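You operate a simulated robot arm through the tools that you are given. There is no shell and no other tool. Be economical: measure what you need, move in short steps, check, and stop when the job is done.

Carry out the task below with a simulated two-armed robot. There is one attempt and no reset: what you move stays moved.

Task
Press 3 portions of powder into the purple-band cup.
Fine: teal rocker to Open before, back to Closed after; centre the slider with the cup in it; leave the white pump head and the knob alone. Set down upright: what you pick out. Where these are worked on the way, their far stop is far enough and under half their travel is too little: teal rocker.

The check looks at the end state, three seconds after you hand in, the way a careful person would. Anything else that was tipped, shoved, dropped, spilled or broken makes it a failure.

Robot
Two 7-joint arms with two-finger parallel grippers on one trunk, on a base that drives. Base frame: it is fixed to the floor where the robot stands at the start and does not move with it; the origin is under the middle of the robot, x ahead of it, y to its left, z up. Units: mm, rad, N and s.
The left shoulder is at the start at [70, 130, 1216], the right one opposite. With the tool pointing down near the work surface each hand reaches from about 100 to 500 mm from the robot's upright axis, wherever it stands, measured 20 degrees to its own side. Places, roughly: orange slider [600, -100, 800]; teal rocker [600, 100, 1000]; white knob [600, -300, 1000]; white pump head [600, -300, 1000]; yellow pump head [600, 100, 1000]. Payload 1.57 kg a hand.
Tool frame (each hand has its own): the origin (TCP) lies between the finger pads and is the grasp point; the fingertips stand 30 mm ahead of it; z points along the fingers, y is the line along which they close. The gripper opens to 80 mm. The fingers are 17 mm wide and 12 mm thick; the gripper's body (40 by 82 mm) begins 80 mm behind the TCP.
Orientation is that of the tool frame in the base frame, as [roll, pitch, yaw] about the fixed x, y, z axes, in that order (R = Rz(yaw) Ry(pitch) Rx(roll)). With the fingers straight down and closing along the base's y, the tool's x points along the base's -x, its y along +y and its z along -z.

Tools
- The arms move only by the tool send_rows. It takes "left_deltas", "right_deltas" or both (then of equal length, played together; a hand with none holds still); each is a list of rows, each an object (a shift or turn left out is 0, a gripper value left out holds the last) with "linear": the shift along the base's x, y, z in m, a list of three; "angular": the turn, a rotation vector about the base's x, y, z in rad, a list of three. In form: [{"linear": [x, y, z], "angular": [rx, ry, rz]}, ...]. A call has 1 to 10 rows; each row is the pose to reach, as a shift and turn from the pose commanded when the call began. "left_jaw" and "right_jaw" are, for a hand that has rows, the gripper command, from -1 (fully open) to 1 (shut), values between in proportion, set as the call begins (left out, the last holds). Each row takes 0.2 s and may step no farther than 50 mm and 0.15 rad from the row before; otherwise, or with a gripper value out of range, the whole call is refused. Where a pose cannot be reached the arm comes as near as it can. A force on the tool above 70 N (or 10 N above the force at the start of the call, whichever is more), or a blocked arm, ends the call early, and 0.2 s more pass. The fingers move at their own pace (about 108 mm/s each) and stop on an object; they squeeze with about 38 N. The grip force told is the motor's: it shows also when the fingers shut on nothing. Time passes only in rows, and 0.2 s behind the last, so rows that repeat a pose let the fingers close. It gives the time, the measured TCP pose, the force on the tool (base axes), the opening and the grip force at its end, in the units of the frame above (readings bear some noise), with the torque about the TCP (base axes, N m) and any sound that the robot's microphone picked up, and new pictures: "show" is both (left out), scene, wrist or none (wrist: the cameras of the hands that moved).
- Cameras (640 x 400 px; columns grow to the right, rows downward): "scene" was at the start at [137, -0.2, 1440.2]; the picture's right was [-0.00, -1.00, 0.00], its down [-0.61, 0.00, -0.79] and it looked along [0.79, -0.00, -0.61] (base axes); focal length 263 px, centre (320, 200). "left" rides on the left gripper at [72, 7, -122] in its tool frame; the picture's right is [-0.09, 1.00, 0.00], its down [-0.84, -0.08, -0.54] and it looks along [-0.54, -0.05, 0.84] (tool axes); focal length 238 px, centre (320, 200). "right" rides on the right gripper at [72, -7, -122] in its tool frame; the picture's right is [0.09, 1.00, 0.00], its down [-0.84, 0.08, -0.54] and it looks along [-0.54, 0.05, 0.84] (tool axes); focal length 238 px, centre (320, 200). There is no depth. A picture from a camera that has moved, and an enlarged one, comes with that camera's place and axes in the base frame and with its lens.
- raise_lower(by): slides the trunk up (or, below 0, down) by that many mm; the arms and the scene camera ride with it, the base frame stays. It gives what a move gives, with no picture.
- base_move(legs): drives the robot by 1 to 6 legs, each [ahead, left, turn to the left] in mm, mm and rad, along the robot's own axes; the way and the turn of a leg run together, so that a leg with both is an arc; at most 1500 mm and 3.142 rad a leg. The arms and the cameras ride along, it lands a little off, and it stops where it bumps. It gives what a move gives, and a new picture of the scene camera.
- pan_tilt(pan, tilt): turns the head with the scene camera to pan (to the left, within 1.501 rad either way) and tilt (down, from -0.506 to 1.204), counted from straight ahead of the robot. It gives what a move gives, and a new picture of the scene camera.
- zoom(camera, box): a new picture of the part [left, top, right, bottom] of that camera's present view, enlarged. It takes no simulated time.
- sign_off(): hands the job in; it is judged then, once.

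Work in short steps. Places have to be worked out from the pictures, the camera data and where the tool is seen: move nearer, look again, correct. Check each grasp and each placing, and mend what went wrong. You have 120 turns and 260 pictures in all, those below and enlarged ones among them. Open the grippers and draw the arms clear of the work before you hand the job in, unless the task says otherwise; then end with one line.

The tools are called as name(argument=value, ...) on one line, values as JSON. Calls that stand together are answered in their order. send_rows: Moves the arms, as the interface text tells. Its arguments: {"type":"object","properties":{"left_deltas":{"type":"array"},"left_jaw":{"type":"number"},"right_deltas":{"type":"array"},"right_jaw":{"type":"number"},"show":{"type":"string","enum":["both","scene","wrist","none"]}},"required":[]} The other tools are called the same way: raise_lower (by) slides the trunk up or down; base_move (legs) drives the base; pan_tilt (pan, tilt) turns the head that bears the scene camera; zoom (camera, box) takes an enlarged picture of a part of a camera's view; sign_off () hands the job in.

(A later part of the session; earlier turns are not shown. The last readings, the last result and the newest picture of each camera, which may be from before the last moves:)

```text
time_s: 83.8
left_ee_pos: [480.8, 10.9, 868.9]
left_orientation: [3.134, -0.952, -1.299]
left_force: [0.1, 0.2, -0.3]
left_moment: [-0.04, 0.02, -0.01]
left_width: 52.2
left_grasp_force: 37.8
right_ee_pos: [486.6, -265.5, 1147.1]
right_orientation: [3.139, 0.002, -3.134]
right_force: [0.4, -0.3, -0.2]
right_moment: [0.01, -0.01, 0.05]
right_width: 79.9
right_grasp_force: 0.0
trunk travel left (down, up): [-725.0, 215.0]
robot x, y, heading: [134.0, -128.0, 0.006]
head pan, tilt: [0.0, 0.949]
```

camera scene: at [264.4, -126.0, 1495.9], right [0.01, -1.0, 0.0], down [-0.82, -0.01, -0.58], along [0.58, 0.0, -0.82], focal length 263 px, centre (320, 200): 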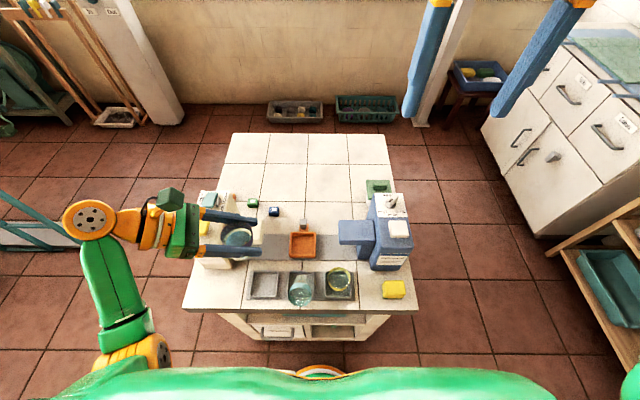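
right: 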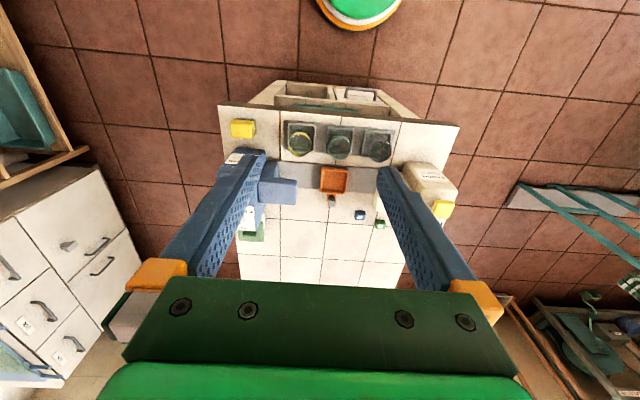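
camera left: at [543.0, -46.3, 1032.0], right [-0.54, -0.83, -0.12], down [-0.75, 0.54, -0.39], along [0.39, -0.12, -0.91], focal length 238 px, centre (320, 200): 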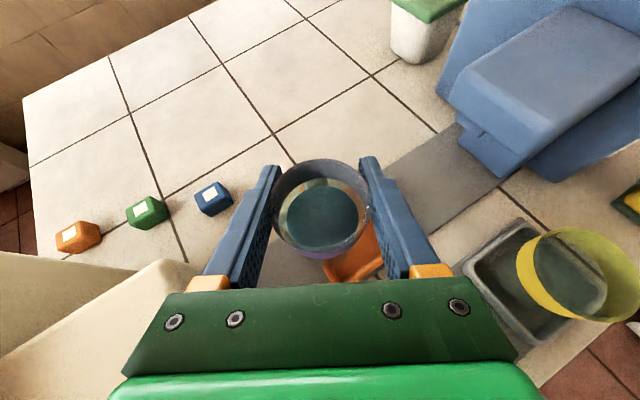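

No contact yet at 869. I go on in 4 mm and then 3 mm steps.

raise_lower(by=-4)

raise_lower(by=-3)

zoom(camera="scene", box=[180, 180, 340, 290])

```text
time_s: 84.4
left_ee_pos: [481.9, 11.3, 864.5]
left_orientation: [3.137, -0.952, -1.298]
left_force: [0.0, -0.9, 0.2]
left_moment: [-0.02, 0.0, -0.02]
left_width: 52.6
left_grasp_force: 37.9
right_ee_pos: [488.1, -265.6, 1143.6]
right_orientation: [3.14, 0.002, -3.135]
right_force: [-0.3, -0.5, 0.2]
right_moment: [0.01, 0.01, 0.02]
right_width: 79.8
right_grasp_force: 0.1
trunk travel left (down, up): [-721.0, 219.0]
robot x, y, heading: [128.5, -131.9, 0.009]
head pan, tilt: [0.0, 0.949]
```

```text
time_s: 84.9
left_ee_pos: [480.6, 12.1, 861.7]
left_orientation: [3.136, -0.953, -1.298]
left_force: [-0.2, -0.5, -0.5]
left_moment: [0.0, 0.02, -0.01]
left_width: 52.3
left_grasp_force: 37.9
right_ee_pos: [486.9, -264.2, 1140.2]
right_orientation: [3.14, 0.003, -3.135]
right_force: [0.0, -0.1, 0.4]
right_moment: [0.01, -0.02, 0.0]
right_width: 80.2
right_grasp_force: 0.1
trunk travel left (down, up): [-718.0, 222.0]
robot x, y, heading: [132.6, -134.2, 0.006]
head pan, tilt: [0.0, 0.949]
```

```text
3.64 times, centred on (260, 235) of scene
camera zoom: at [255.8, -130.8, 1280.7], right [0.01, -1.0, 0.0], down [-0.81, -0.01, -0.58], along [0.58, 0.0, -0.81], focal length 956 px, centre (538, 73)
```

zoom: 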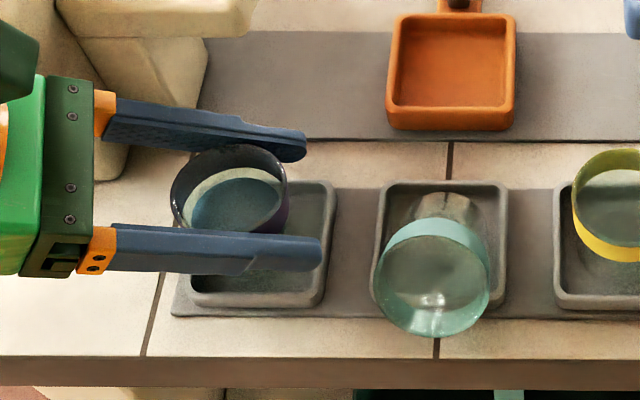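

Still free, and the cup looks well placed over the cell. I continue in 3 mm steps.

raise_lower(by=-3)

raise_lower(by=-3)

```text
time_s: 85.4
left_ee_pos: [481.4, 11.3, 859.1]
left_orientation: [3.137, -0.951, -1.299]
left_force: [-0.3, 0.5, -0.4]
left_moment: [-0.02, -0.03, 0.03]
left_width: 52.3
left_grasp_force: 37.6
right_ee_pos: [487.1, -265.9, 1138.1]
right_orientation: [3.14, 0.002, -3.134]
right_force: [0.0, -0.3, -0.4]
right_moment: [0.02, 0.01, -0.01]
right_width: 79.7
right_grasp_force: 0.1
trunk travel left (down, up): [-715.0, 225.0]
robot x, y, heading: [129.1, -130.8, 0.008]
head pan, tilt: [0.0, 0.949]
```

```text
time_s: 85.9
left_ee_pos: [481.1, 11.7, 855.5]
left_orientation: [-3.141, -0.953, -1.301]
left_force: [0.2, 1.2, 7.9]
left_moment: [0.05, -0.14, 0.0]
left_width: 52.6
left_grasp_force: 38.1
right_ee_pos: [485.9, -265.2, 1134.2]
right_orientation: [3.14, 0.001, -3.134]
right_force: [-0.3, 0.3, 0.3]
right_moment: [0.01, -0.02, 0.03]
right_width: 80.2
right_grasp_force: 0.0
trunk travel left (down, up): [-712.0, 228.0]
robot x, y, heading: [133.0, -131.4, 0.009]
head pan, tilt: [0.0, 0.949]
```

There is contact at TCP z≈856 with 8 N. I open the fingers to release.

send_rows(left_deltas=[{"linear": [0, 0, 0]}, {"linear": [0, 0, 0]}, {"linear": [0, 0, 0]}], left_jaw=-0.6, show="wrist")

zoom(camera="scene", box=[180, 180, 340, 290])

zoom(camera="right", box=[320, 0, 560, 200])

```text
time_s: 86.7
left_ee_pos: [481.3, 11.5, 855.2]
left_orientation: [3.135, -0.952, -1.298]
left_force: [-0.6, 0.1, 1.3]
left_moment: [-0.01, 0.0, 0.01]
left_width: 64.1
left_grasp_force: 0.1
right_ee_pos: [486.8, -266.4, 1134.4]
right_orientation: [3.139, 0.002, -3.134]
right_force: [0.5, 0.6, 0.0]
right_moment: [0.01, -0.01, 0.01]
right_width: 80.0
right_grasp_force: 0.0
trunk travel left (down, up): [-712.0, 228.0]
robot x, y, heading: [132.0, -130.8, 0.004]
head pan, tilt: [0.0, 0.949]
camera left: at [460.0, 65.2, 985.0], right [-0.97, -0.21, -0.07], down [-0.17, 0.91, -0.37], along [0.14, -0.35, -0.93], focal length 238 px, centre (320, 200)
```

left: 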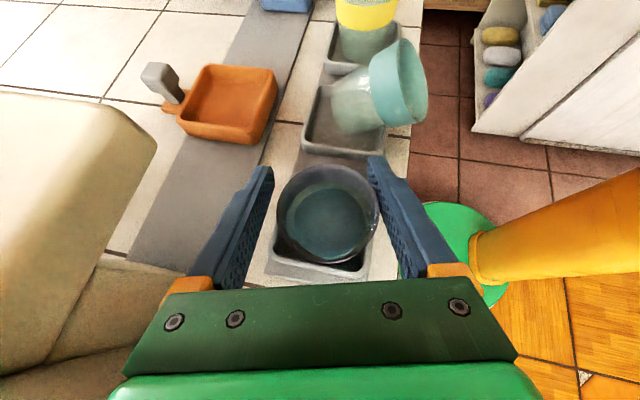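

```text
3.64 times, centred on (260, 235) of scene
camera zoom: at [255.6, -130.8, 1274.8], right [0.01, -1.0, 0.0], down [-0.81, -0.01, -0.58], along [0.58, 0.0, -0.81], focal length 956 px, centre (538, 73)
```

zoom: 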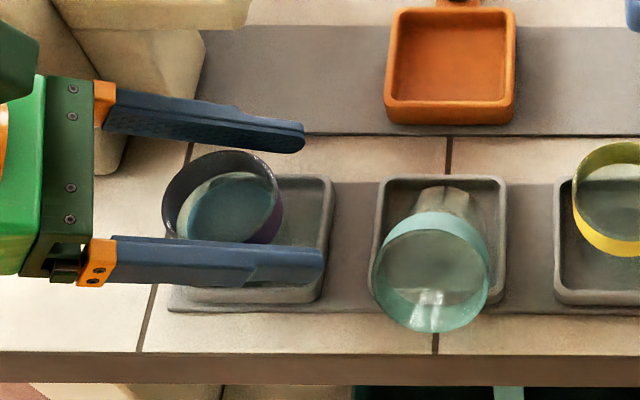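

```text
2.00 times, centred on (440, 100) of right
camera zoom: at [415.0, -273.8, 1255.4], right [-0.1, 1.0, 0.0], down [0.84, 0.08, 0.54], along [0.54, 0.06, -0.84], focal length 477 px, centre (80, 400)
```

zoom: 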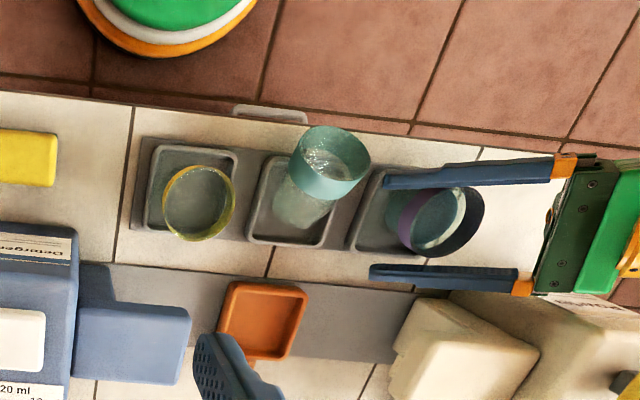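

The cup is released in its cell. I withdraw the hand straight back along the fingers.

send_rows(left_deltas=[{"linear": [-0.004, 0.016, 0.012]}, {"linear": [-0.01, 0.037, 0.027]}, {"linear": [-0.018, 0.065, 0.048]}, {"linear": [-0.024, 0.086, 0.064]}, {"linear": [-0.026, 0.094, 0.09]}], show="wrist")

zoom(camera="scene", box=[200, 180, 360, 290])

zoom(camera="right", box=[360, 20, 520, 160])

```text
time_s: 87.9
left_ee_pos: [455.7, 106.1, 948.1]
left_orientation: [3.138, -0.952, -1.299]
left_force: [-0.3, 0.3, -0.2]
left_moment: [-0.04, 0.01, 0.0]
left_width: 63.9
left_grasp_force: 0.2
right_ee_pos: [486.9, -265.5, 1134.9]
right_orientation: [3.14, 0.002, -3.135]
right_force: [0.7, -0.5, -0.7]
right_moment: [0.0, -0.02, -0.02]
right_width: 80.1
right_grasp_force: 0.1
trunk travel left (down, up): [-712.0, 228.0]
robot x, y, heading: [131.3, -131.3, 0.015]
head pan, tilt: [0.0, 0.949]
camera left: at [434.5, 159.0, 1078.2], right [-0.97, -0.21, -0.07], down [-0.17, 0.91, -0.37], along [0.14, -0.35, -0.93], focal length 238 px, centre (320, 200)
```

left: 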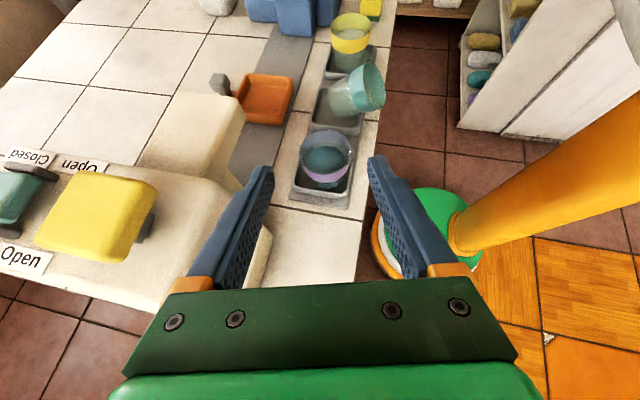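

```text
3.64 times, centred on (280, 235) of scene
camera zoom: at [255.2, -130.9, 1274.8], right [0.01, -1.0, 0.0], down [-0.81, -0.01, -0.58], along [0.58, 0.01, -0.81], focal length 956 px, centre (466, 73)
```

zoom: 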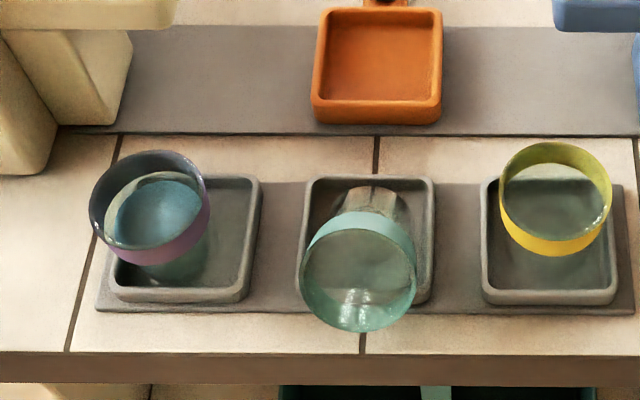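

```text
2.86 times, centred on (440, 90) of right
camera zoom: at [414.5, -273.8, 1255.5], right [-0.1, 1.0, 0.0], down [0.84, 0.08, 0.54], along [0.54, 0.06, -0.84], focal length 681 px, centre (-23, 514)
```

zoom: 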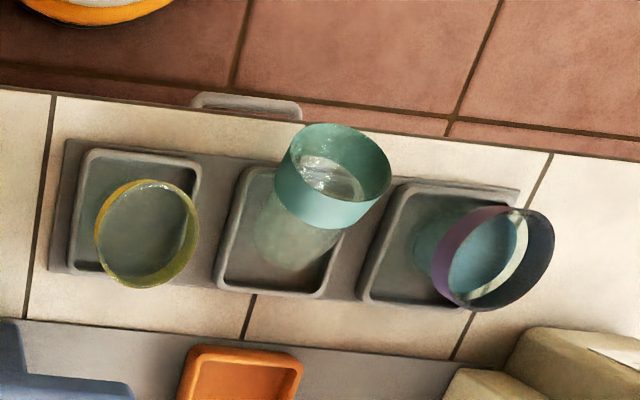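

The purple cup stands upright in its cell with its powder, and nothing is spilled. I raise the trunk back to its starting height before straightening the hand.

raise_lower(by=142)

send_rows(left_deltas=[{"linear": [0, -0.01, 0], "angular": [0.131, 0.036, 0]}, {"linear": [0, -0.02, 0], "angular": [0.262, 0.073, 0]}, {"linear": [0, -0.03, 0], "angular": [0.393, 0.109, 0]}, {"linear": [0, -0.04, 0], "angular": [0.524, 0.146, 0]}, {"linear": [0, -0.05, 0], "angular": [0.655, 0.182, 0]}, {"linear": [0, -0.06, 0], "angular": [0.786, 0.219, 0]}, {"linear": [0, -0.07, 0], "angular": [0.917, 0.255, 0]}, {"linear": [0, -0.07, 0], "angular": [0.917, 0.255, 0]}], show="scene")

```text
time_s: 89.6
left_ee_pos: [455.2, 105.1, 1089.5]
left_orientation: [3.136, -0.952, -1.298]
left_force: [0.0, 0.3, -1.2]
left_moment: [-0.01, -0.01, -0.01]
left_width: 63.8
left_grasp_force: 0.1
right_ee_pos: [486.7, -266.2, 1276.9]
right_orientation: [3.14, 0.001, -3.134]
right_force: [-0.3, 0.6, 0.3]
right_moment: [0.02, -0.01, -0.01]
right_width: 79.9
right_grasp_force: 0.1
trunk travel left (down, up): [-854.0, 86.0]
robot x, y, heading: [136.9, -131.8, 0.008]
head pan, tilt: [0.0, 0.949]
```

```text
time_s: 91.4
left_ee_pos: [456.0, 35.7, 1090.6]
left_orientation: [3.137, 0.001, -1.299]
left_force: [0.0, -0.6, -0.8]
left_moment: [0.0, 0.01, -0.01]
left_width: 64.2
left_grasp_force: 0.0
right_ee_pos: [486.8, -264.9, 1277.4]
right_orientation: [3.138, 0.002, -3.134]
right_force: [-0.3, 1.0, 0.2]
right_moment: [0.02, -0.01, 0.01]
right_width: 80.0
right_grasp_force: 0.1
trunk travel left (down, up): [-854.0, 86.0]
robot x, y, heading: [130.1, -132.1, 0.016]
head pan, tilt: [0.0, 0.949]
camera scene: at [255.3, -130.6, 1416.8], right [0.01, -1.0, 0.0], down [-0.81, -0.01, -0.58], along [0.58, 0.0, -0.81], focal length 263 px, centre (320, 200)
```

scene: 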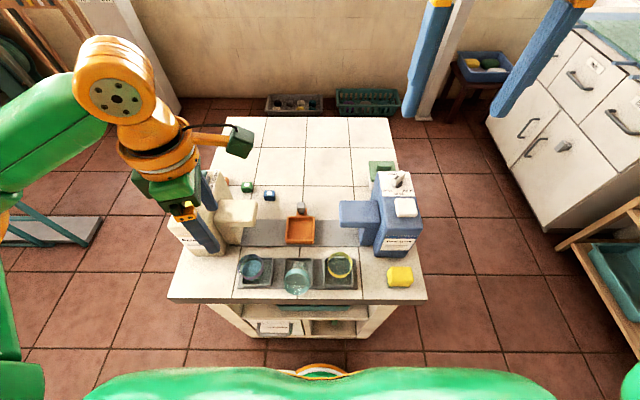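

The hand is vertical again. I turn it so that the fingers close along x, open it fully and go above the leaning teal cup to look.

send_rows(left_deltas=[{"linear": [0, -0.03, 0], "angular": [0, 0, -0.13]}, {"linear": [-0.003, -0.065, 0], "angular": [0, 0, -0.27]}, {"linear": [-0.006, -0.1, -0.02], "angular": [0, 0, -0.27]}, {"linear": [-0.01, -0.116, -0.06], "angular": [0, 0, -0.27]}, {"linear": [-0.01, -0.116, -0.1], "angular": [0, 0, -0.27]}, {"linear": [-0.01, -0.116, -0.13], "angular": [0, 0, -0.27]}, {"linear": [-0.01, -0.116, -0.13], "angular": [0, 0, -0.27]}], left_jaw=-1, show="wrist")

zoom(camera="scene", box=[220, 220, 380, 320])

zoom(camera="right", box=[320, 0, 520, 160])

```text
time_s: 93.0
left_ee_pos: [441.4, -79.1, 959.3]
left_orientation: [3.137, 0.0, -1.569]
left_force: [0.9, -0.3, -0.3]
left_moment: [-0.03, -0.01, 0.01]
left_width: 80.0
left_grasp_force: 0.1
right_ee_pos: [486.4, -264.8, 1276.6]
right_orientation: [3.139, 0.001, -3.133]
right_force: [-0.6, 0.6, 0.0]
right_moment: [-0.01, 0.01, 0.01]
right_width: 79.9
right_grasp_force: 0.1
trunk travel left (down, up): [-854.0, 86.0]
robot x, y, heading: [133.9, -130.3, 0.007]
head pan, tilt: [0.0, 0.949]
camera left: at [436.5, -150.6, 1081.7], right [-1.0, 0.09, 0.0], down [0.08, 0.84, 0.54], along [0.05, 0.54, -0.84], focal length 238 px, centre (320, 200)
```

left: 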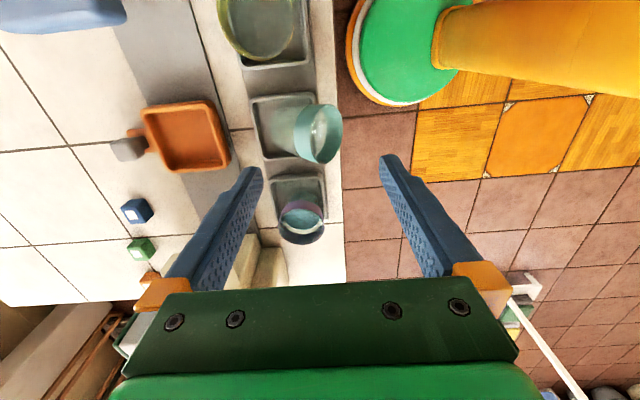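

```text
4.00 times, centred on (300, 270) of scene
camera zoom: at [255.0, -131.1, 1416.8], right [0.01, -1.0, 0.0], down [-0.81, -0.01, -0.58], along [0.58, 0.01, -0.81], focal length 1051 px, centre (400, -80)
```

zoom: 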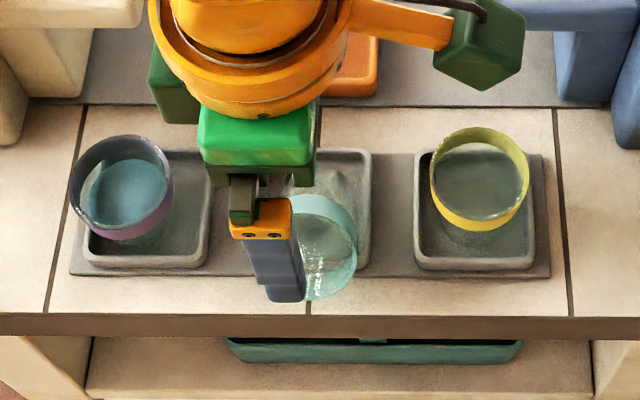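

```text
2.50 times, centred on (420, 80) of right
camera zoom: at [414.4, -274.0, 1397.6], right [-0.1, 1.0, 0.0], down [0.84, 0.08, 0.54], along [0.54, 0.06, -0.84], focal length 596 px, centre (70, 500)
```

zoom: 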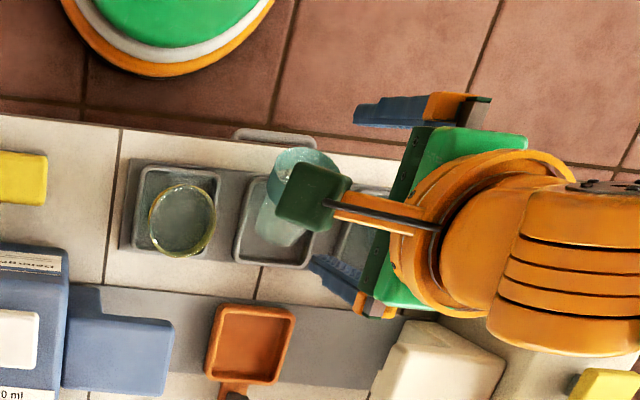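

I zoom in to see the teal cup's outline from the side.

zoom(camera="left", box=[230, 80, 370, 190])

```text
3.64 times, centred on (300, 135) of left
camera zoom: at [436.5, -150.6, 1081.7], right [-1.0, 0.09, 0.0], down [0.08, 0.84, 0.54], along [0.05, 0.54, -0.84], focal length 867 px, centre (393, 436)
```

zoom: 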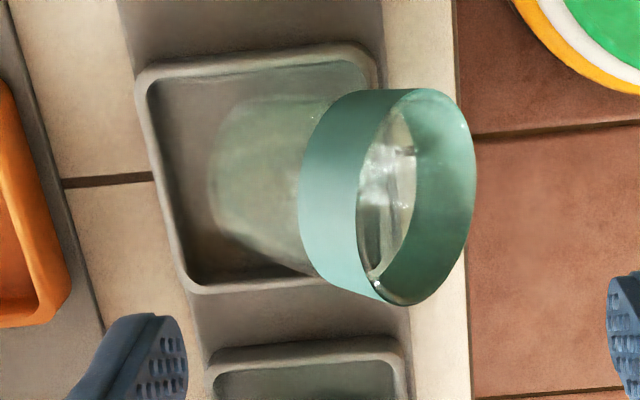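

The teal cup leans about 50°, with its rim near [437, -84, 869] and its base near [483, 835]. Pushing it would be risky. I will grip its band with the fingers along y, then tilt the hand to stand it up. First I raise and turn the hand back.

send_rows(left_deltas=[{"linear": [0, 0, 0.03], "angular": [0, 0, -0.14]}, {"linear": [0, 0, 0.06], "angular": [0, 0, -0.28]}, {"linear": [0, 0, 0.06], "angular": [0, 0, -0.42]}, {"linear": [0, 0, 0.06], "angular": [0, 0, -0.56]}, {"linear": [0, 0, 0.06], "angular": [0, 0, -0.7]}, {"linear": [0, 0, 0.06], "angular": [0, 0, -0.84]}, {"linear": [0, 0, 0.06], "angular": [0, 0, -0.98]}, {"linear": [0, 0, 0.06], "angular": [0, 0, -1.12]}, {"linear": [0, 0, 0.06], "angular": [0, 0, -1.26]}, {"linear": [0, 0, 0.06], "angular": [0, 0, -1.4]}], show="none")

send_rows(left_deltas=[{"linear": [0, 0, 0], "angular": [0, 0, -0.085]}, {"linear": [0, 0, 0], "angular": [0, 0, -0.171]}, {"linear": [0, 0, 0], "angular": [0, 0, -0.171]}], show="scene")

```text
time_s: 95.2
left_ee_pos: [445.3, -82.0, 1019.7]
left_orientation: [3.136, 0.002, -2.97]
left_force: [-0.9, 0.2, 0.2]
left_moment: [-0.01, 0.01, 0.01]
left_width: 80.0
left_grasp_force: 0.1
right_ee_pos: [486.9, -264.8, 1276.8]
right_orientation: [-3.141, 0.003, -3.135]
right_force: [-0.2, -1.0, 0.5]
right_moment: [0.01, -0.02, -0.01]
right_width: 80.0
right_grasp_force: 0.1
trunk travel left (down, up): [-854.0, 86.0]
robot x, y, heading: [134.7, -134.2, 0.013]
head pan, tilt: [0.0, 0.949]
```

```text
time_s: 96.0
left_ee_pos: [445.3, -81.0, 1019.5]
left_orientation: [3.137, -0.001, -3.14]
left_force: [-0.6, -0.3, -0.6]
left_moment: [0.03, 0.0, -0.02]
left_width: 80.2
left_grasp_force: 0.0
right_ee_pos: [485.9, -264.9, 1276.8]
right_orientation: [3.14, 0.001, -3.134]
right_force: [-0.1, -0.5, -0.2]
right_moment: [0.01, -0.01, 0.02]
right_width: 80.0
right_grasp_force: 0.0
trunk travel left (down, up): [-854.0, 86.0]
robot x, y, heading: [132.3, -137.1, 0.006]
head pan, tilt: [0.0, 0.949]
camera scene: at [255.5, -130.9, 1416.8], right [0.01, -1.0, 0.0], down [-0.81, -0.01, -0.58], along [0.58, 0.01, -0.81], focal length 263 px, centre (320, 200)
```

scene: 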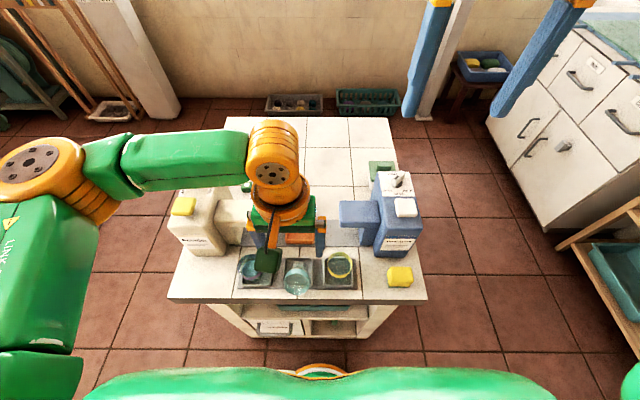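

The posture is normal. I drive ahead 45 mm for reach.

base_move(legs=[[45, 15, 0]])

```text
time_s: 96.9
left_ee_pos: [482.6, -69.3, 1021.5]
left_orientation: [3.134, 0.005, -3.141]
left_force: [-1.0, 0.0, -0.1]
left_moment: [0.0, -0.02, 0.02]
left_width: 80.1
left_grasp_force: 0.0
right_ee_pos: [523.0, -254.4, 1279.1]
right_orientation: [3.138, 0.008, -3.135]
right_force: [-1.1, 0.5, -0.8]
right_moment: [0.05, -0.05, -0.01]
right_width: 80.2
right_grasp_force: 0.0
trunk travel left (down, up): [-854.0, 86.0]
robot x, y, heading: [174.5, -117.4, 0.012]
head pan, tilt: [0.0, 0.949]
camera scene: at [290.1, -119.2, 1417.6], right [0.01, -1.0, 0.0], down [-0.81, -0.01, -0.59], along [0.59, 0.01, -0.81], focal length 263 px, centre (320, 200)
```

scene: 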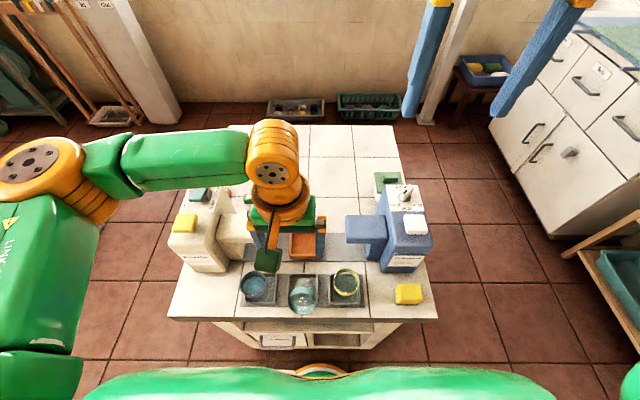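

I tilt the hand by -0.4 rad (fingers pointing slightly ahead) and move to the approach point behind the teal cup's rim.

send_rows(left_deltas=[{"linear": [-0.03, -0.005, 0], "angular": [0, -0.13, 0]}, {"linear": [-0.06, -0.01, -0.01], "angular": [0, -0.26, 0]}, {"linear": [-0.08, -0.012, -0.03], "angular": [0, -0.4, 0]}, {"linear": [-0.08, -0.012, -0.06], "angular": [0, -0.4, 0]}, {"linear": [-0.08, -0.012, -0.06], "angular": [0, -0.4, 0]}], show="wrist")

zoom(camera="scene", box=[220, 220, 380, 330])

zoom(camera="right", box=[320, 0, 520, 160])

```text
time_s: 98.1
left_ee_pos: [409.5, -77.9, 959.4]
left_orientation: [3.138, 0.4, 3.141]
left_force: [0.0, -0.2, -0.3]
left_moment: [-0.02, -0.01, 0.03]
left_width: 79.8
left_grasp_force: 0.1
right_ee_pos: [529.6, -249.3, 1277.7]
right_orientation: [3.139, 0.001, -3.135]
right_force: [0.4, 0.3, -0.2]
right_moment: [0.02, 0.0, 0.01]
right_width: 79.9
right_grasp_force: 0.1
trunk travel left (down, up): [-854.0, 86.0]
robot x, y, heading: [172.7, -116.3, 0.007]
head pan, tilt: [0.0, 0.949]
camera left: at [295.1, -73.3, 1044.4], right [0.08, 1.0, 0.04], down [0.56, -0.08, 0.82], along [0.82, -0.05, -0.56], focal length 238 px, centre (320, 200)
```

left: 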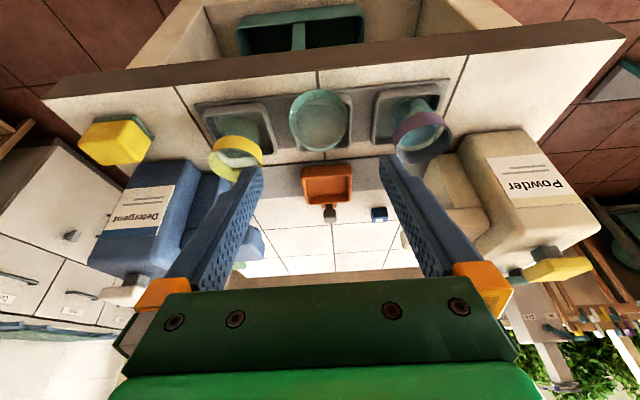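

```text
3.64 times, centred on (300, 275) of scene
camera zoom: at [298.7, -115.9, 1416.8], right [0.01, -1.0, 0.0], down [-0.81, -0.01, -0.58], along [0.58, 0.0, -0.81], focal length 956 px, centre (393, -73)
```

zoom: 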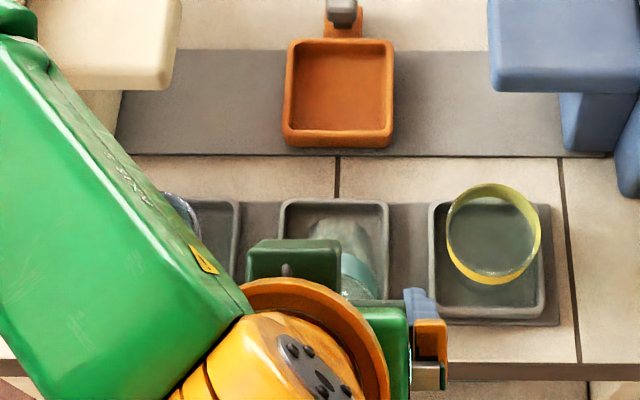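

```text
2.50 times, centred on (420, 80) of right
camera zoom: at [457.9, -258.8, 1397.7], right [-0.1, 1.0, 0.0], down [0.84, 0.08, 0.54], along [0.54, 0.05, -0.84], focal length 596 px, centre (70, 500)
```

zoom: 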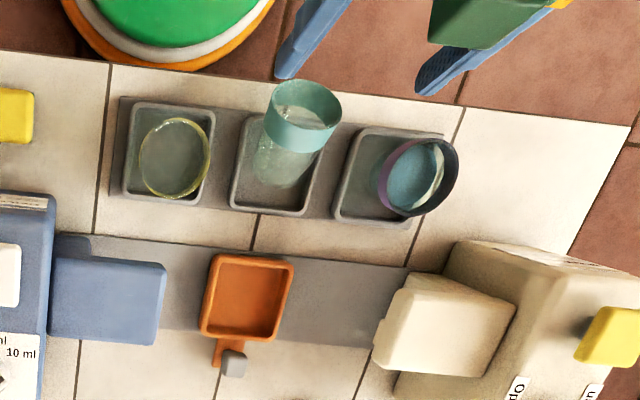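

The teal rim is centred at about [431, -80, 869] from this view. I descend to TCP [437, -80, 866] with the fingers wide open.

send_rows(left_deltas=[{"linear": [0.005, -0.002, -0.025]}, {"linear": [0.012, -0.002, -0.05]}, {"linear": [0.02, -0.002, -0.075]}, {"linear": [0.027, -0.002, -0.093]}, {"linear": [0.027, -0.002, -0.093]}], show="wrist")

zoom(camera="right", box=[320, 0, 480, 120])

```text
time_s: 99.3
left_ee_pos: [438.4, -79.9, 866.8]
left_orientation: [3.137, 0.399, 3.141]
left_force: [-0.2, 0.7, -0.1]
left_moment: [0.01, -0.01, 0.02]
left_width: 80.1
left_grasp_force: 0.0
right_ee_pos: [529.8, -250.1, 1275.4]
right_orientation: [3.138, 0.003, -3.135]
right_force: [0.7, -0.1, 0.0]
right_moment: [-0.04, 0.01, 0.02]
right_width: 79.9
right_grasp_force: 0.0
trunk travel left (down, up): [-854.0, 86.0]
robot x, y, heading: [176.0, -115.2, 0.01]
head pan, tilt: [0.0, 0.949]
camera left: at [324.9, -75.5, 952.4], right [0.08, 1.0, 0.04], down [0.56, -0.08, 0.82], along [0.82, -0.05, -0.56], focal length 238 px, centre (320, 200)
```

left: 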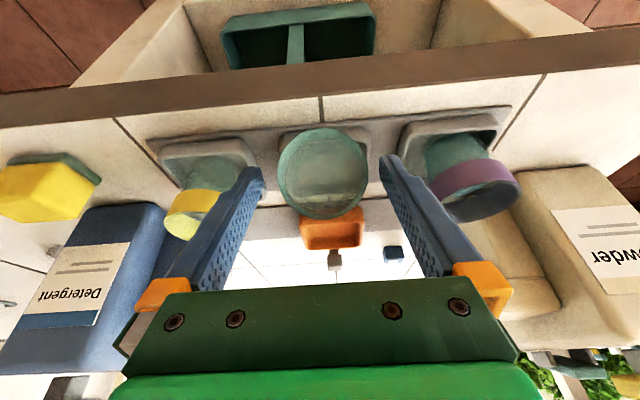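

```text
3.33 times, centred on (400, 60) of right
camera zoom: at [458.5, -259.1, 1397.5], right [-0.1, 1.0, 0.0], down [0.84, 0.08, 0.54], along [0.54, 0.06, -0.84], focal length 794 px, centre (53, 667)
```

zoom: 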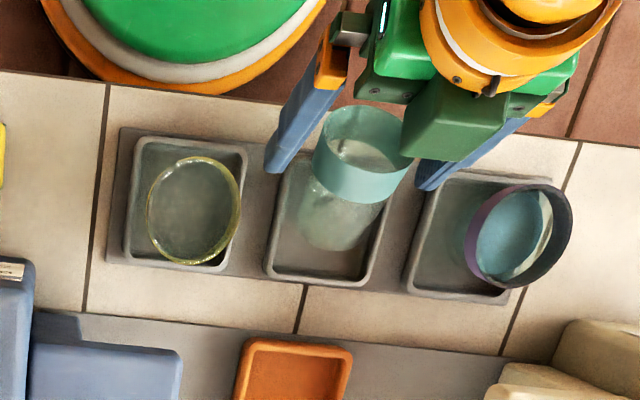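

The cup is between the fingers. I close.

send_rows(left_deltas=[{"linear": [0, 0, 0]}, {"linear": [0, 0, 0]}, {"linear": [0, 0, 0]}, {"linear": [0, 0, 0]}], left_jaw=1, show="wrist")

zoom(camera="right", box=[320, 0, 480, 120])

```text
time_s: 100.3
left_ee_pos: [439.3, -81.3, 868.0]
left_orientation: [3.136, 0.4, -3.141]
left_force: [0.2, -0.7, 0.3]
left_moment: [0.02, -0.02, 0.02]
left_width: 52.3
left_grasp_force: 38.5
right_ee_pos: [530.6, -250.5, 1277.0]
right_orientation: [3.14, 0.001, -3.134]
right_force: [0.3, 0.6, -0.5]
right_moment: [-0.03, -0.01, 0.01]
right_width: 80.0
right_grasp_force: 0.1
trunk travel left (down, up): [-854.0, 86.0]
robot x, y, heading: [178.1, -117.0, 0.01]
head pan, tilt: [0.0, 0.949]
camera left: at [324.9, -75.6, 952.7], right [0.08, 1.0, 0.04], down [0.56, -0.08, 0.82], along [0.82, -0.05, -0.56], focal length 238 px, centre (320, 200)
```

left: 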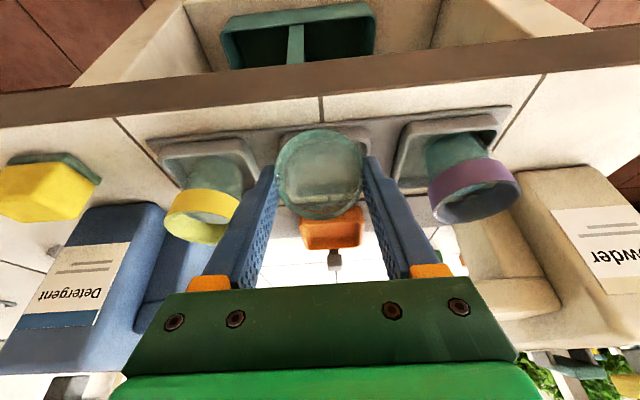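

```text
3.33 times, centred on (400, 60) of right
camera zoom: at [458.6, -259.1, 1397.5], right [-0.1, 1.0, 0.0], down [0.84, 0.08, 0.54], along [0.54, 0.06, -0.84], focal length 794 px, centre (53, 667)
```

zoom: 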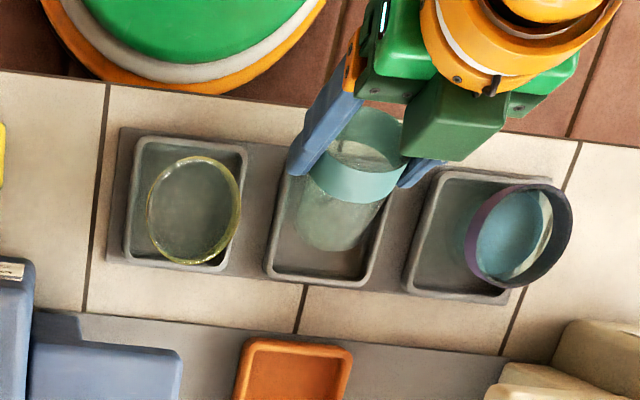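

Gripped at 52 mm. I lift 70 mm, then rotate about +y to bring the cup upright.

send_rows(left_deltas=[{"linear": [0, 0, 0.02]}, {"linear": [0, 0, 0.045]}, {"linear": [0, 0, 0.07]}, {"linear": [0.005, 0, 0.08], "angular": [0, 0.14, 0]}, {"linear": [0.01, 0, 0.08], "angular": [0, 0.28, 0]}, {"linear": [0.015, 0, 0.08], "angular": [0, 0.42, 0]}, {"linear": [0.02, 0, 0.08], "angular": [0, 0.56, 0]}, {"linear": [0.025, 0, 0.08], "angular": [0, 0.7, 0]}, {"linear": [0.03, 0, 0.08], "angular": [0, 0.84, 0]}, {"linear": [0.03, 0, 0.08], "angular": [0, 0.84, 0]}], show="both")

zoom(camera="right", box=[300, 0, 500, 160])

zoom(camera="scene", box=[230, 200, 390, 320])

```text
time_s: 102.5
left_ee_pos: [465.2, -81.4, 946.7]
left_orientation: [3.139, -0.441, 3.141]
left_force: [-0.6, 0.2, 0.2]
left_moment: [0.01, -0.03, -0.02]
left_width: 52.2
left_grasp_force: 38.1
right_ee_pos: [530.2, -250.4, 1276.9]
right_orientation: [3.139, 0.001, -3.135]
right_force: [-0.3, -0.5, -0.3]
right_moment: [0.0, 0.0, 0.0]
right_width: 80.1
right_grasp_force: 0.1
trunk travel left (down, up): [-854.0, 86.0]
robot x, y, heading: [175.1, -119.0, 0.007]
head pan, tilt: [0.0, 0.949]
camera scene: at [299.3, -116.1, 1416.8], right [0.01, -1.0, 0.0], down [-0.81, -0.01, -0.58], along [0.58, 0.0, -0.81], focal length 263 px, centre (320, 200)
camera left: at [453.3, -74.5, 1088.3], right [0.09, 1.0, -0.04], down [0.99, -0.08, 0.13], along [0.13, -0.05, -0.99], focal length 238 px, centre (320, 200)
```

scene: 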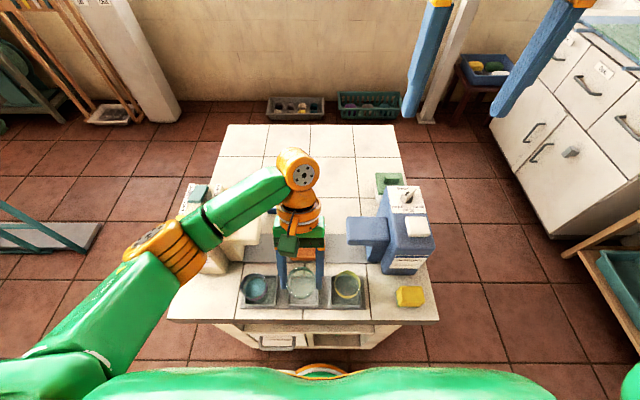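
left: 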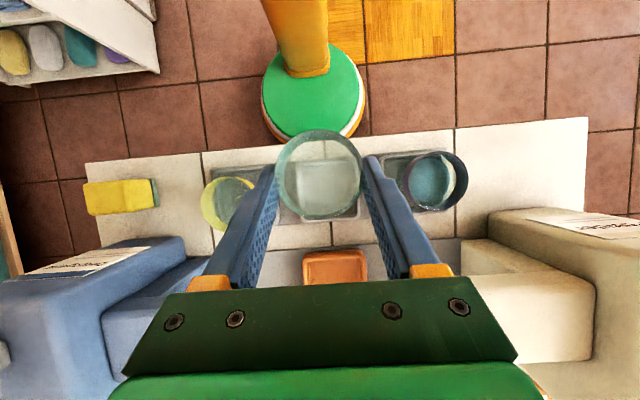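

```text
2.50 times, centred on (400, 80) of right
camera zoom: at [458.5, -259.1, 1397.6], right [-0.1, 1.0, 0.0], down [0.84, 0.08, 0.54], along [0.54, 0.05, -0.84], focal length 596 px, centre (120, 500)
```

zoom: 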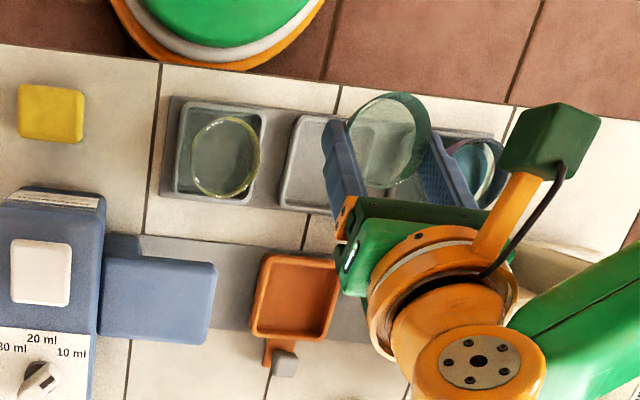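

```text
3.33 times, centred on (310, 260) of scene
camera zoom: at [299.3, -116.1, 1416.8], right [0.01, -1.0, 0.0], down [-0.81, -0.01, -0.58], along [0.58, 0.0, -0.81], focal length 876 px, centre (353, 0)
```

zoom: 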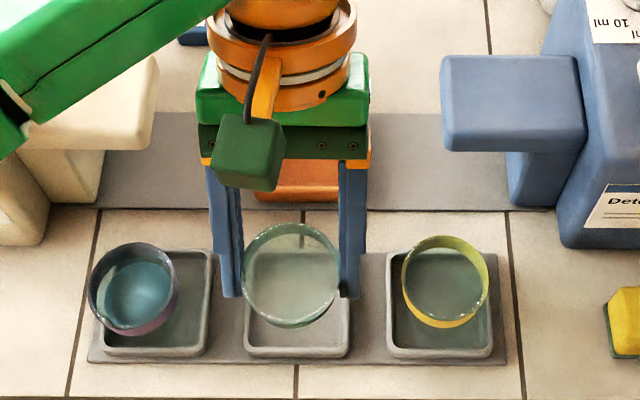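

The teal cup is upright within about 5°, with its rim centre at [456, -81.5, 939]. I move it over its own cell centre ([473, -78]) and lower it.

send_rows(left_deltas=[{"linear": [0.01, 0.002, 0]}, {"linear": [0.018, 0.0035, 0]}, {"linear": [0.018, 0.0035, -0.02]}, {"linear": [0.018, 0.0035, -0.04]}, {"linear": [0.018, 0.0035, -0.058]}, {"linear": [0.018, 0.0035, -0.058]}], show="wrist")

zoom(camera="scene", box=[230, 200, 390, 320])

```text
time_s: 103.9
left_ee_pos: [483.6, -77.3, 886.6]
left_orientation: [3.137, -0.443, -3.141]
left_force: [-0.2, -0.1, -0.2]
left_moment: [-0.03, 0.0, 0.04]
left_width: 52.4
left_grasp_force: 37.7
right_ee_pos: [530.5, -251.8, 1276.2]
right_orientation: [3.139, 0.002, -3.135]
right_force: [-0.6, -0.4, -0.3]
right_moment: [-0.02, 0.01, 0.02]
right_width: 79.9
right_grasp_force: 0.1
trunk travel left (down, up): [-854.0, 86.0]
robot x, y, heading: [179.5, -116.9, 0.01]
head pan, tilt: [0.0, 0.949]
camera left: at [471.3, -70.5, 1029.1], right [0.09, 1.0, -0.03], down [0.99, -0.08, 0.13], along [0.13, -0.05, -0.99], focal length 238 px, centre (320, 200)
```

left: 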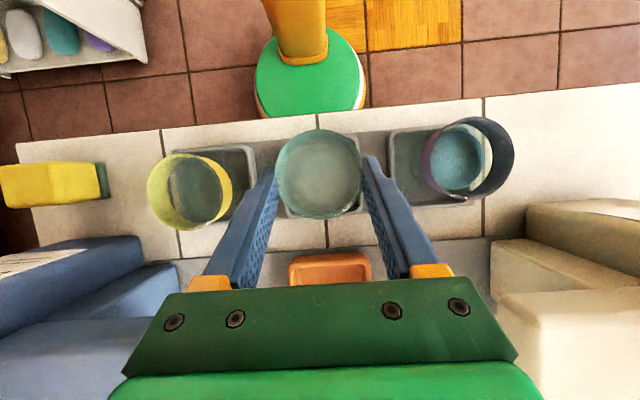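

```text
3.33 times, centred on (310, 260) of scene
camera zoom: at [299.4, -116.1, 1416.8], right [0.01, -1.0, 0.0], down [-0.81, -0.01, -0.58], along [0.58, 0.0, -0.81], focal length 876 px, centre (353, 0)
```

zoom: 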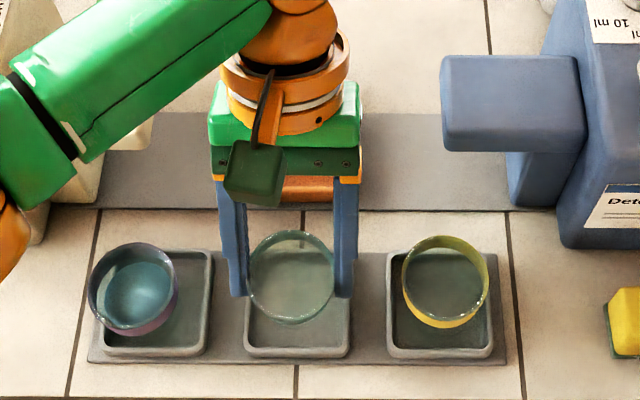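

It is well aligned. I lower in small steps until contact.

send_rows(left_deltas=[{"linear": [0, 0, -0.003]}, {"linear": [0, 0, -0.006]}, {"linear": [0, 0, -0.006]}], show="none")

send_rows(left_deltas=[{"linear": [0, 0, -0.003]}, {"linear": [0, 0, -0.003]}], show="none")

```text
time_s: 104.7
left_ee_pos: [483.4, -78.5, 882.2]
left_orientation: [3.137, -0.442, 3.141]
left_force: [-0.2, -0.1, -0.4]
left_moment: [-0.04, -0.03, 0.01]
left_width: 52.3
left_grasp_force: 37.6
right_ee_pos: [530.0, -251.2, 1276.0]
right_orientation: [3.139, 0.002, -3.135]
right_force: [-0.6, -0.7, -0.2]
right_moment: [-0.03, 0.0, 0.0]
right_width: 80.0
right_grasp_force: 0.1
trunk travel left (down, up): [-854.0, 86.0]
robot x, y, heading: [174.2, -115.7, 0.007]
head pan, tilt: [0.0, 0.949]
```

```text
time_s: 105.3
left_ee_pos: [483.5, -77.5, 877.5]
left_orientation: [3.137, -0.44, -3.139]
left_force: [0.4, 0.3, 0.1]
left_moment: [-0.01, -0.02, -0.03]
left_width: 52.3
left_grasp_force: 38.0
right_ee_pos: [529.2, -249.7, 1276.2]
right_orientation: [3.139, 0.001, -3.136]
right_force: [-0.2, 0.5, -0.2]
right_moment: [0.01, -0.01, 0.0]
right_width: 79.8
right_grasp_force: 0.0
trunk travel left (down, up): [-854.0, 86.0]
robot x, y, heading: [175.1, -122.2, 0.007]
head pan, tilt: [0.0, 0.949]
```

No contact yet. I continue in 3 mm steps.

send_rows(left_deltas=[{"linear": [0, 0, -0.003]}, {"linear": [0, 0, -0.003]}], show="none")

send_rows(left_deltas=[{"linear": [0, 0, -0.003]}, {"linear": [0, 0, -0.003]}], show="none")

```text
time_s: 105.9
left_ee_pos: [483.9, -77.3, 876.5]
left_orientation: [3.138, -0.442, -3.141]
left_force: [0.1, 0.1, 0.9]
left_moment: [0.02, -0.01, 0.0]
left_width: 52.4
left_grasp_force: 37.8
right_ee_pos: [530.9, -250.2, 1277.3]
right_orientation: [3.14, 0.001, -3.135]
right_force: [-0.1, -0.1, -0.2]
right_moment: [0.01, 0.02, -0.01]
right_width: 80.0
right_grasp_force: 0.0
trunk travel left (down, up): [-854.0, 86.0]
robot x, y, heading: [176.6, -118.2, 0.01]
head pan, tilt: [0.0, 0.949]
```

```text
time_s: 106.5
left_ee_pos: [483.7, -77.4, 872.5]
left_orientation: [3.136, -0.441, 3.141]
left_force: [0.2, -0.3, -1.0]
left_moment: [0.02, 0.0, 0.02]
left_width: 52.4
left_grasp_force: 38.3
right_ee_pos: [530.1, -250.4, 1277.6]
right_orientation: [3.14, 0.003, -3.134]
right_force: [0.0, 0.1, -0.5]
right_moment: [0.03, 0.04, 0.0]
right_width: 79.9
right_grasp_force: 0.0
trunk travel left (down, up): [-854.0, 86.0]
robot x, y, heading: [179.4, -119.1, 0.01]
head pan, tilt: [0.0, 0.949]
```

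Still free at 872. I continue.

send_rows(left_deltas=[{"linear": [0, 0, -0.003]}, {"linear": [0, 0, -0.003]}], show="none")

send_rows(left_deltas=[{"linear": [0, 0, -0.003]}, {"linear": [0, 0, -0.003]}], show="wrist")

zoom(camera="scene", box=[260, 220, 360, 310])

```text
time_s: 107.1
left_ee_pos: [483.6, -77.6, 869.7]
left_orientation: [3.138, -0.442, -3.142]
left_force: [4.5, 2.7, 19.8]
left_moment: [-0.05, 0.14, -0.03]
left_width: 52.2
left_grasp_force: 37.9
right_ee_pos: [529.2, -251.0, 1277.3]
right_orientation: [3.14, 0.002, -3.135]
right_force: [0.4, 0.4, 0.1]
right_moment: [0.01, -0.01, 0.01]
right_width: 79.9
right_grasp_force: 0.1
trunk travel left (down, up): [-854.0, 86.0]
robot x, y, heading: [177.1, -117.4, 0.009]
head pan, tilt: [0.0, 0.949]
```

```text
time_s: 107.7
left_ee_pos: [483.5, -77.2, 867.3]
left_orientation: [3.137, -0.437, 3.141]
left_force: [7.0, 1.8, 28.2]
left_moment: [-0.07, 0.23, -0.01]
left_width: 52.2
left_grasp_force: 37.9
right_ee_pos: [528.3, -250.7, 1278.8]
right_orientation: [3.14, 0.003, -3.134]
right_force: [-0.9, 0.2, -0.3]
right_moment: [0.02, -0.02, -0.04]
right_width: 80.0
right_grasp_force: 0.1
trunk travel left (down, up): [-854.0, 86.0]
robot x, y, heading: [175.3, -115.1, 0.003]
head pan, tilt: [0.0, 0.949]
camera left: at [469.9, -71.2, 1009.9], right [0.09, 1.0, -0.04], down [0.99, -0.08, 0.13], along [0.13, -0.05, -0.99], focal length 238 px, centre (320, 200)
```

left: 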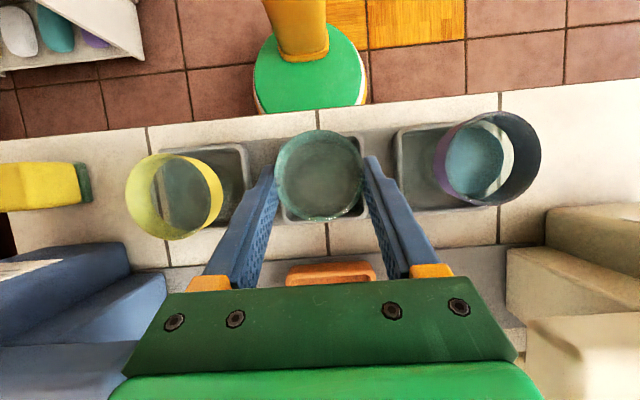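

```text
4.44 times, centred on (310, 265) of scene
camera zoom: at [296.8, -115.3, 1417.2], right [0.01, -1.0, 0.0], down [-0.81, -0.01, -0.58], along [0.58, 0.0, -0.81], focal length 1168 px, centre (364, -89)
```

zoom: 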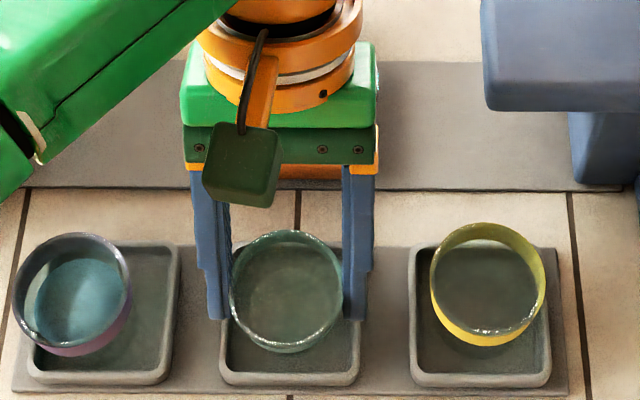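

There is contact at 28 N. I back off 2 mm and release.

send_rows(left_deltas=[{"linear": [0, 0, 0.002]}, {"linear": [0, 0, 0.002]}], show="none")

send_rows(left_deltas=[{"linear": [0, 0, 0]}, {"linear": [0, 0, 0]}, {"linear": [0, 0, 0]}], left_jaw=-0.7, show="wrist")

zoom(camera="scene", box=[260, 220, 360, 310])

```text
time_s: 108.3
left_ee_pos: [482.7, -76.5, 868.4]
left_orientation: [3.138, -0.442, 3.142]
left_force: [-0.3, -0.4, -0.1]
left_moment: [0.01, -0.02, 0.0]
left_width: 52.1
left_grasp_force: 38.2
right_ee_pos: [528.9, -251.1, 1276.5]
right_orientation: [3.141, 0.002, -3.135]
right_force: [0.1, 1.0, -1.5]
right_moment: [0.04, 0.01, -0.01]
right_width: 80.0
right_grasp_force: 0.0
trunk travel left (down, up): [-854.0, 86.0]
robot x, y, heading: [181.2, -115.8, 0.006]
head pan, tilt: [0.0, 0.949]
```

```text
time_s: 109.1
left_ee_pos: [483.3, -78.2, 869.7]
left_orientation: [3.136, -0.44, -3.141]
left_force: [-0.6, -0.7, 0.7]
left_moment: [0.0, -0.01, -0.01]
left_width: 68.2
left_grasp_force: 0.1
right_ee_pos: [530.5, -251.8, 1277.2]
right_orientation: [3.139, 0.002, -3.135]
right_force: [0.2, -0.1, 0.1]
right_moment: [-0.01, -0.01, -0.01]
right_width: 79.8
right_grasp_force: 0.0
trunk travel left (down, up): [-854.0, 86.0]
robot x, y, heading: [172.7, -119.4, 0.007]
head pan, tilt: [0.0, 0.949]
camera left: at [471.6, -71.5, 1011.0], right [0.08, 1.0, -0.03], down [0.99, -0.08, 0.13], along [0.13, -0.05, -0.99], focal length 238 px, centre (320, 200)
```

left: 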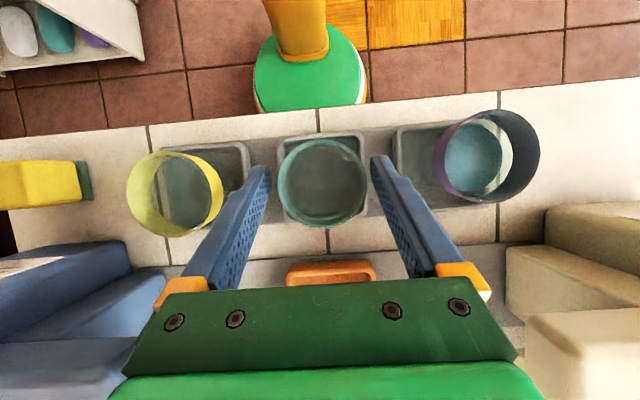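

```text
4.44 times, centred on (310, 265) of scene
camera zoom: at [299.5, -116.1, 1416.7], right [0.01, -1.0, 0.0], down [-0.81, -0.01, -0.58], along [0.58, 0.0, -0.81], focal length 1168 px, centre (364, -89)
```

zoom: 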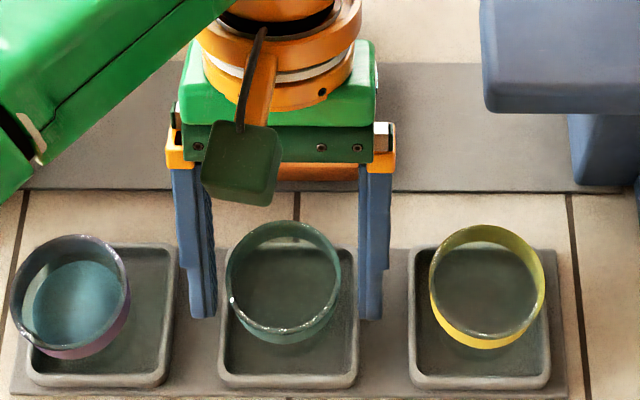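

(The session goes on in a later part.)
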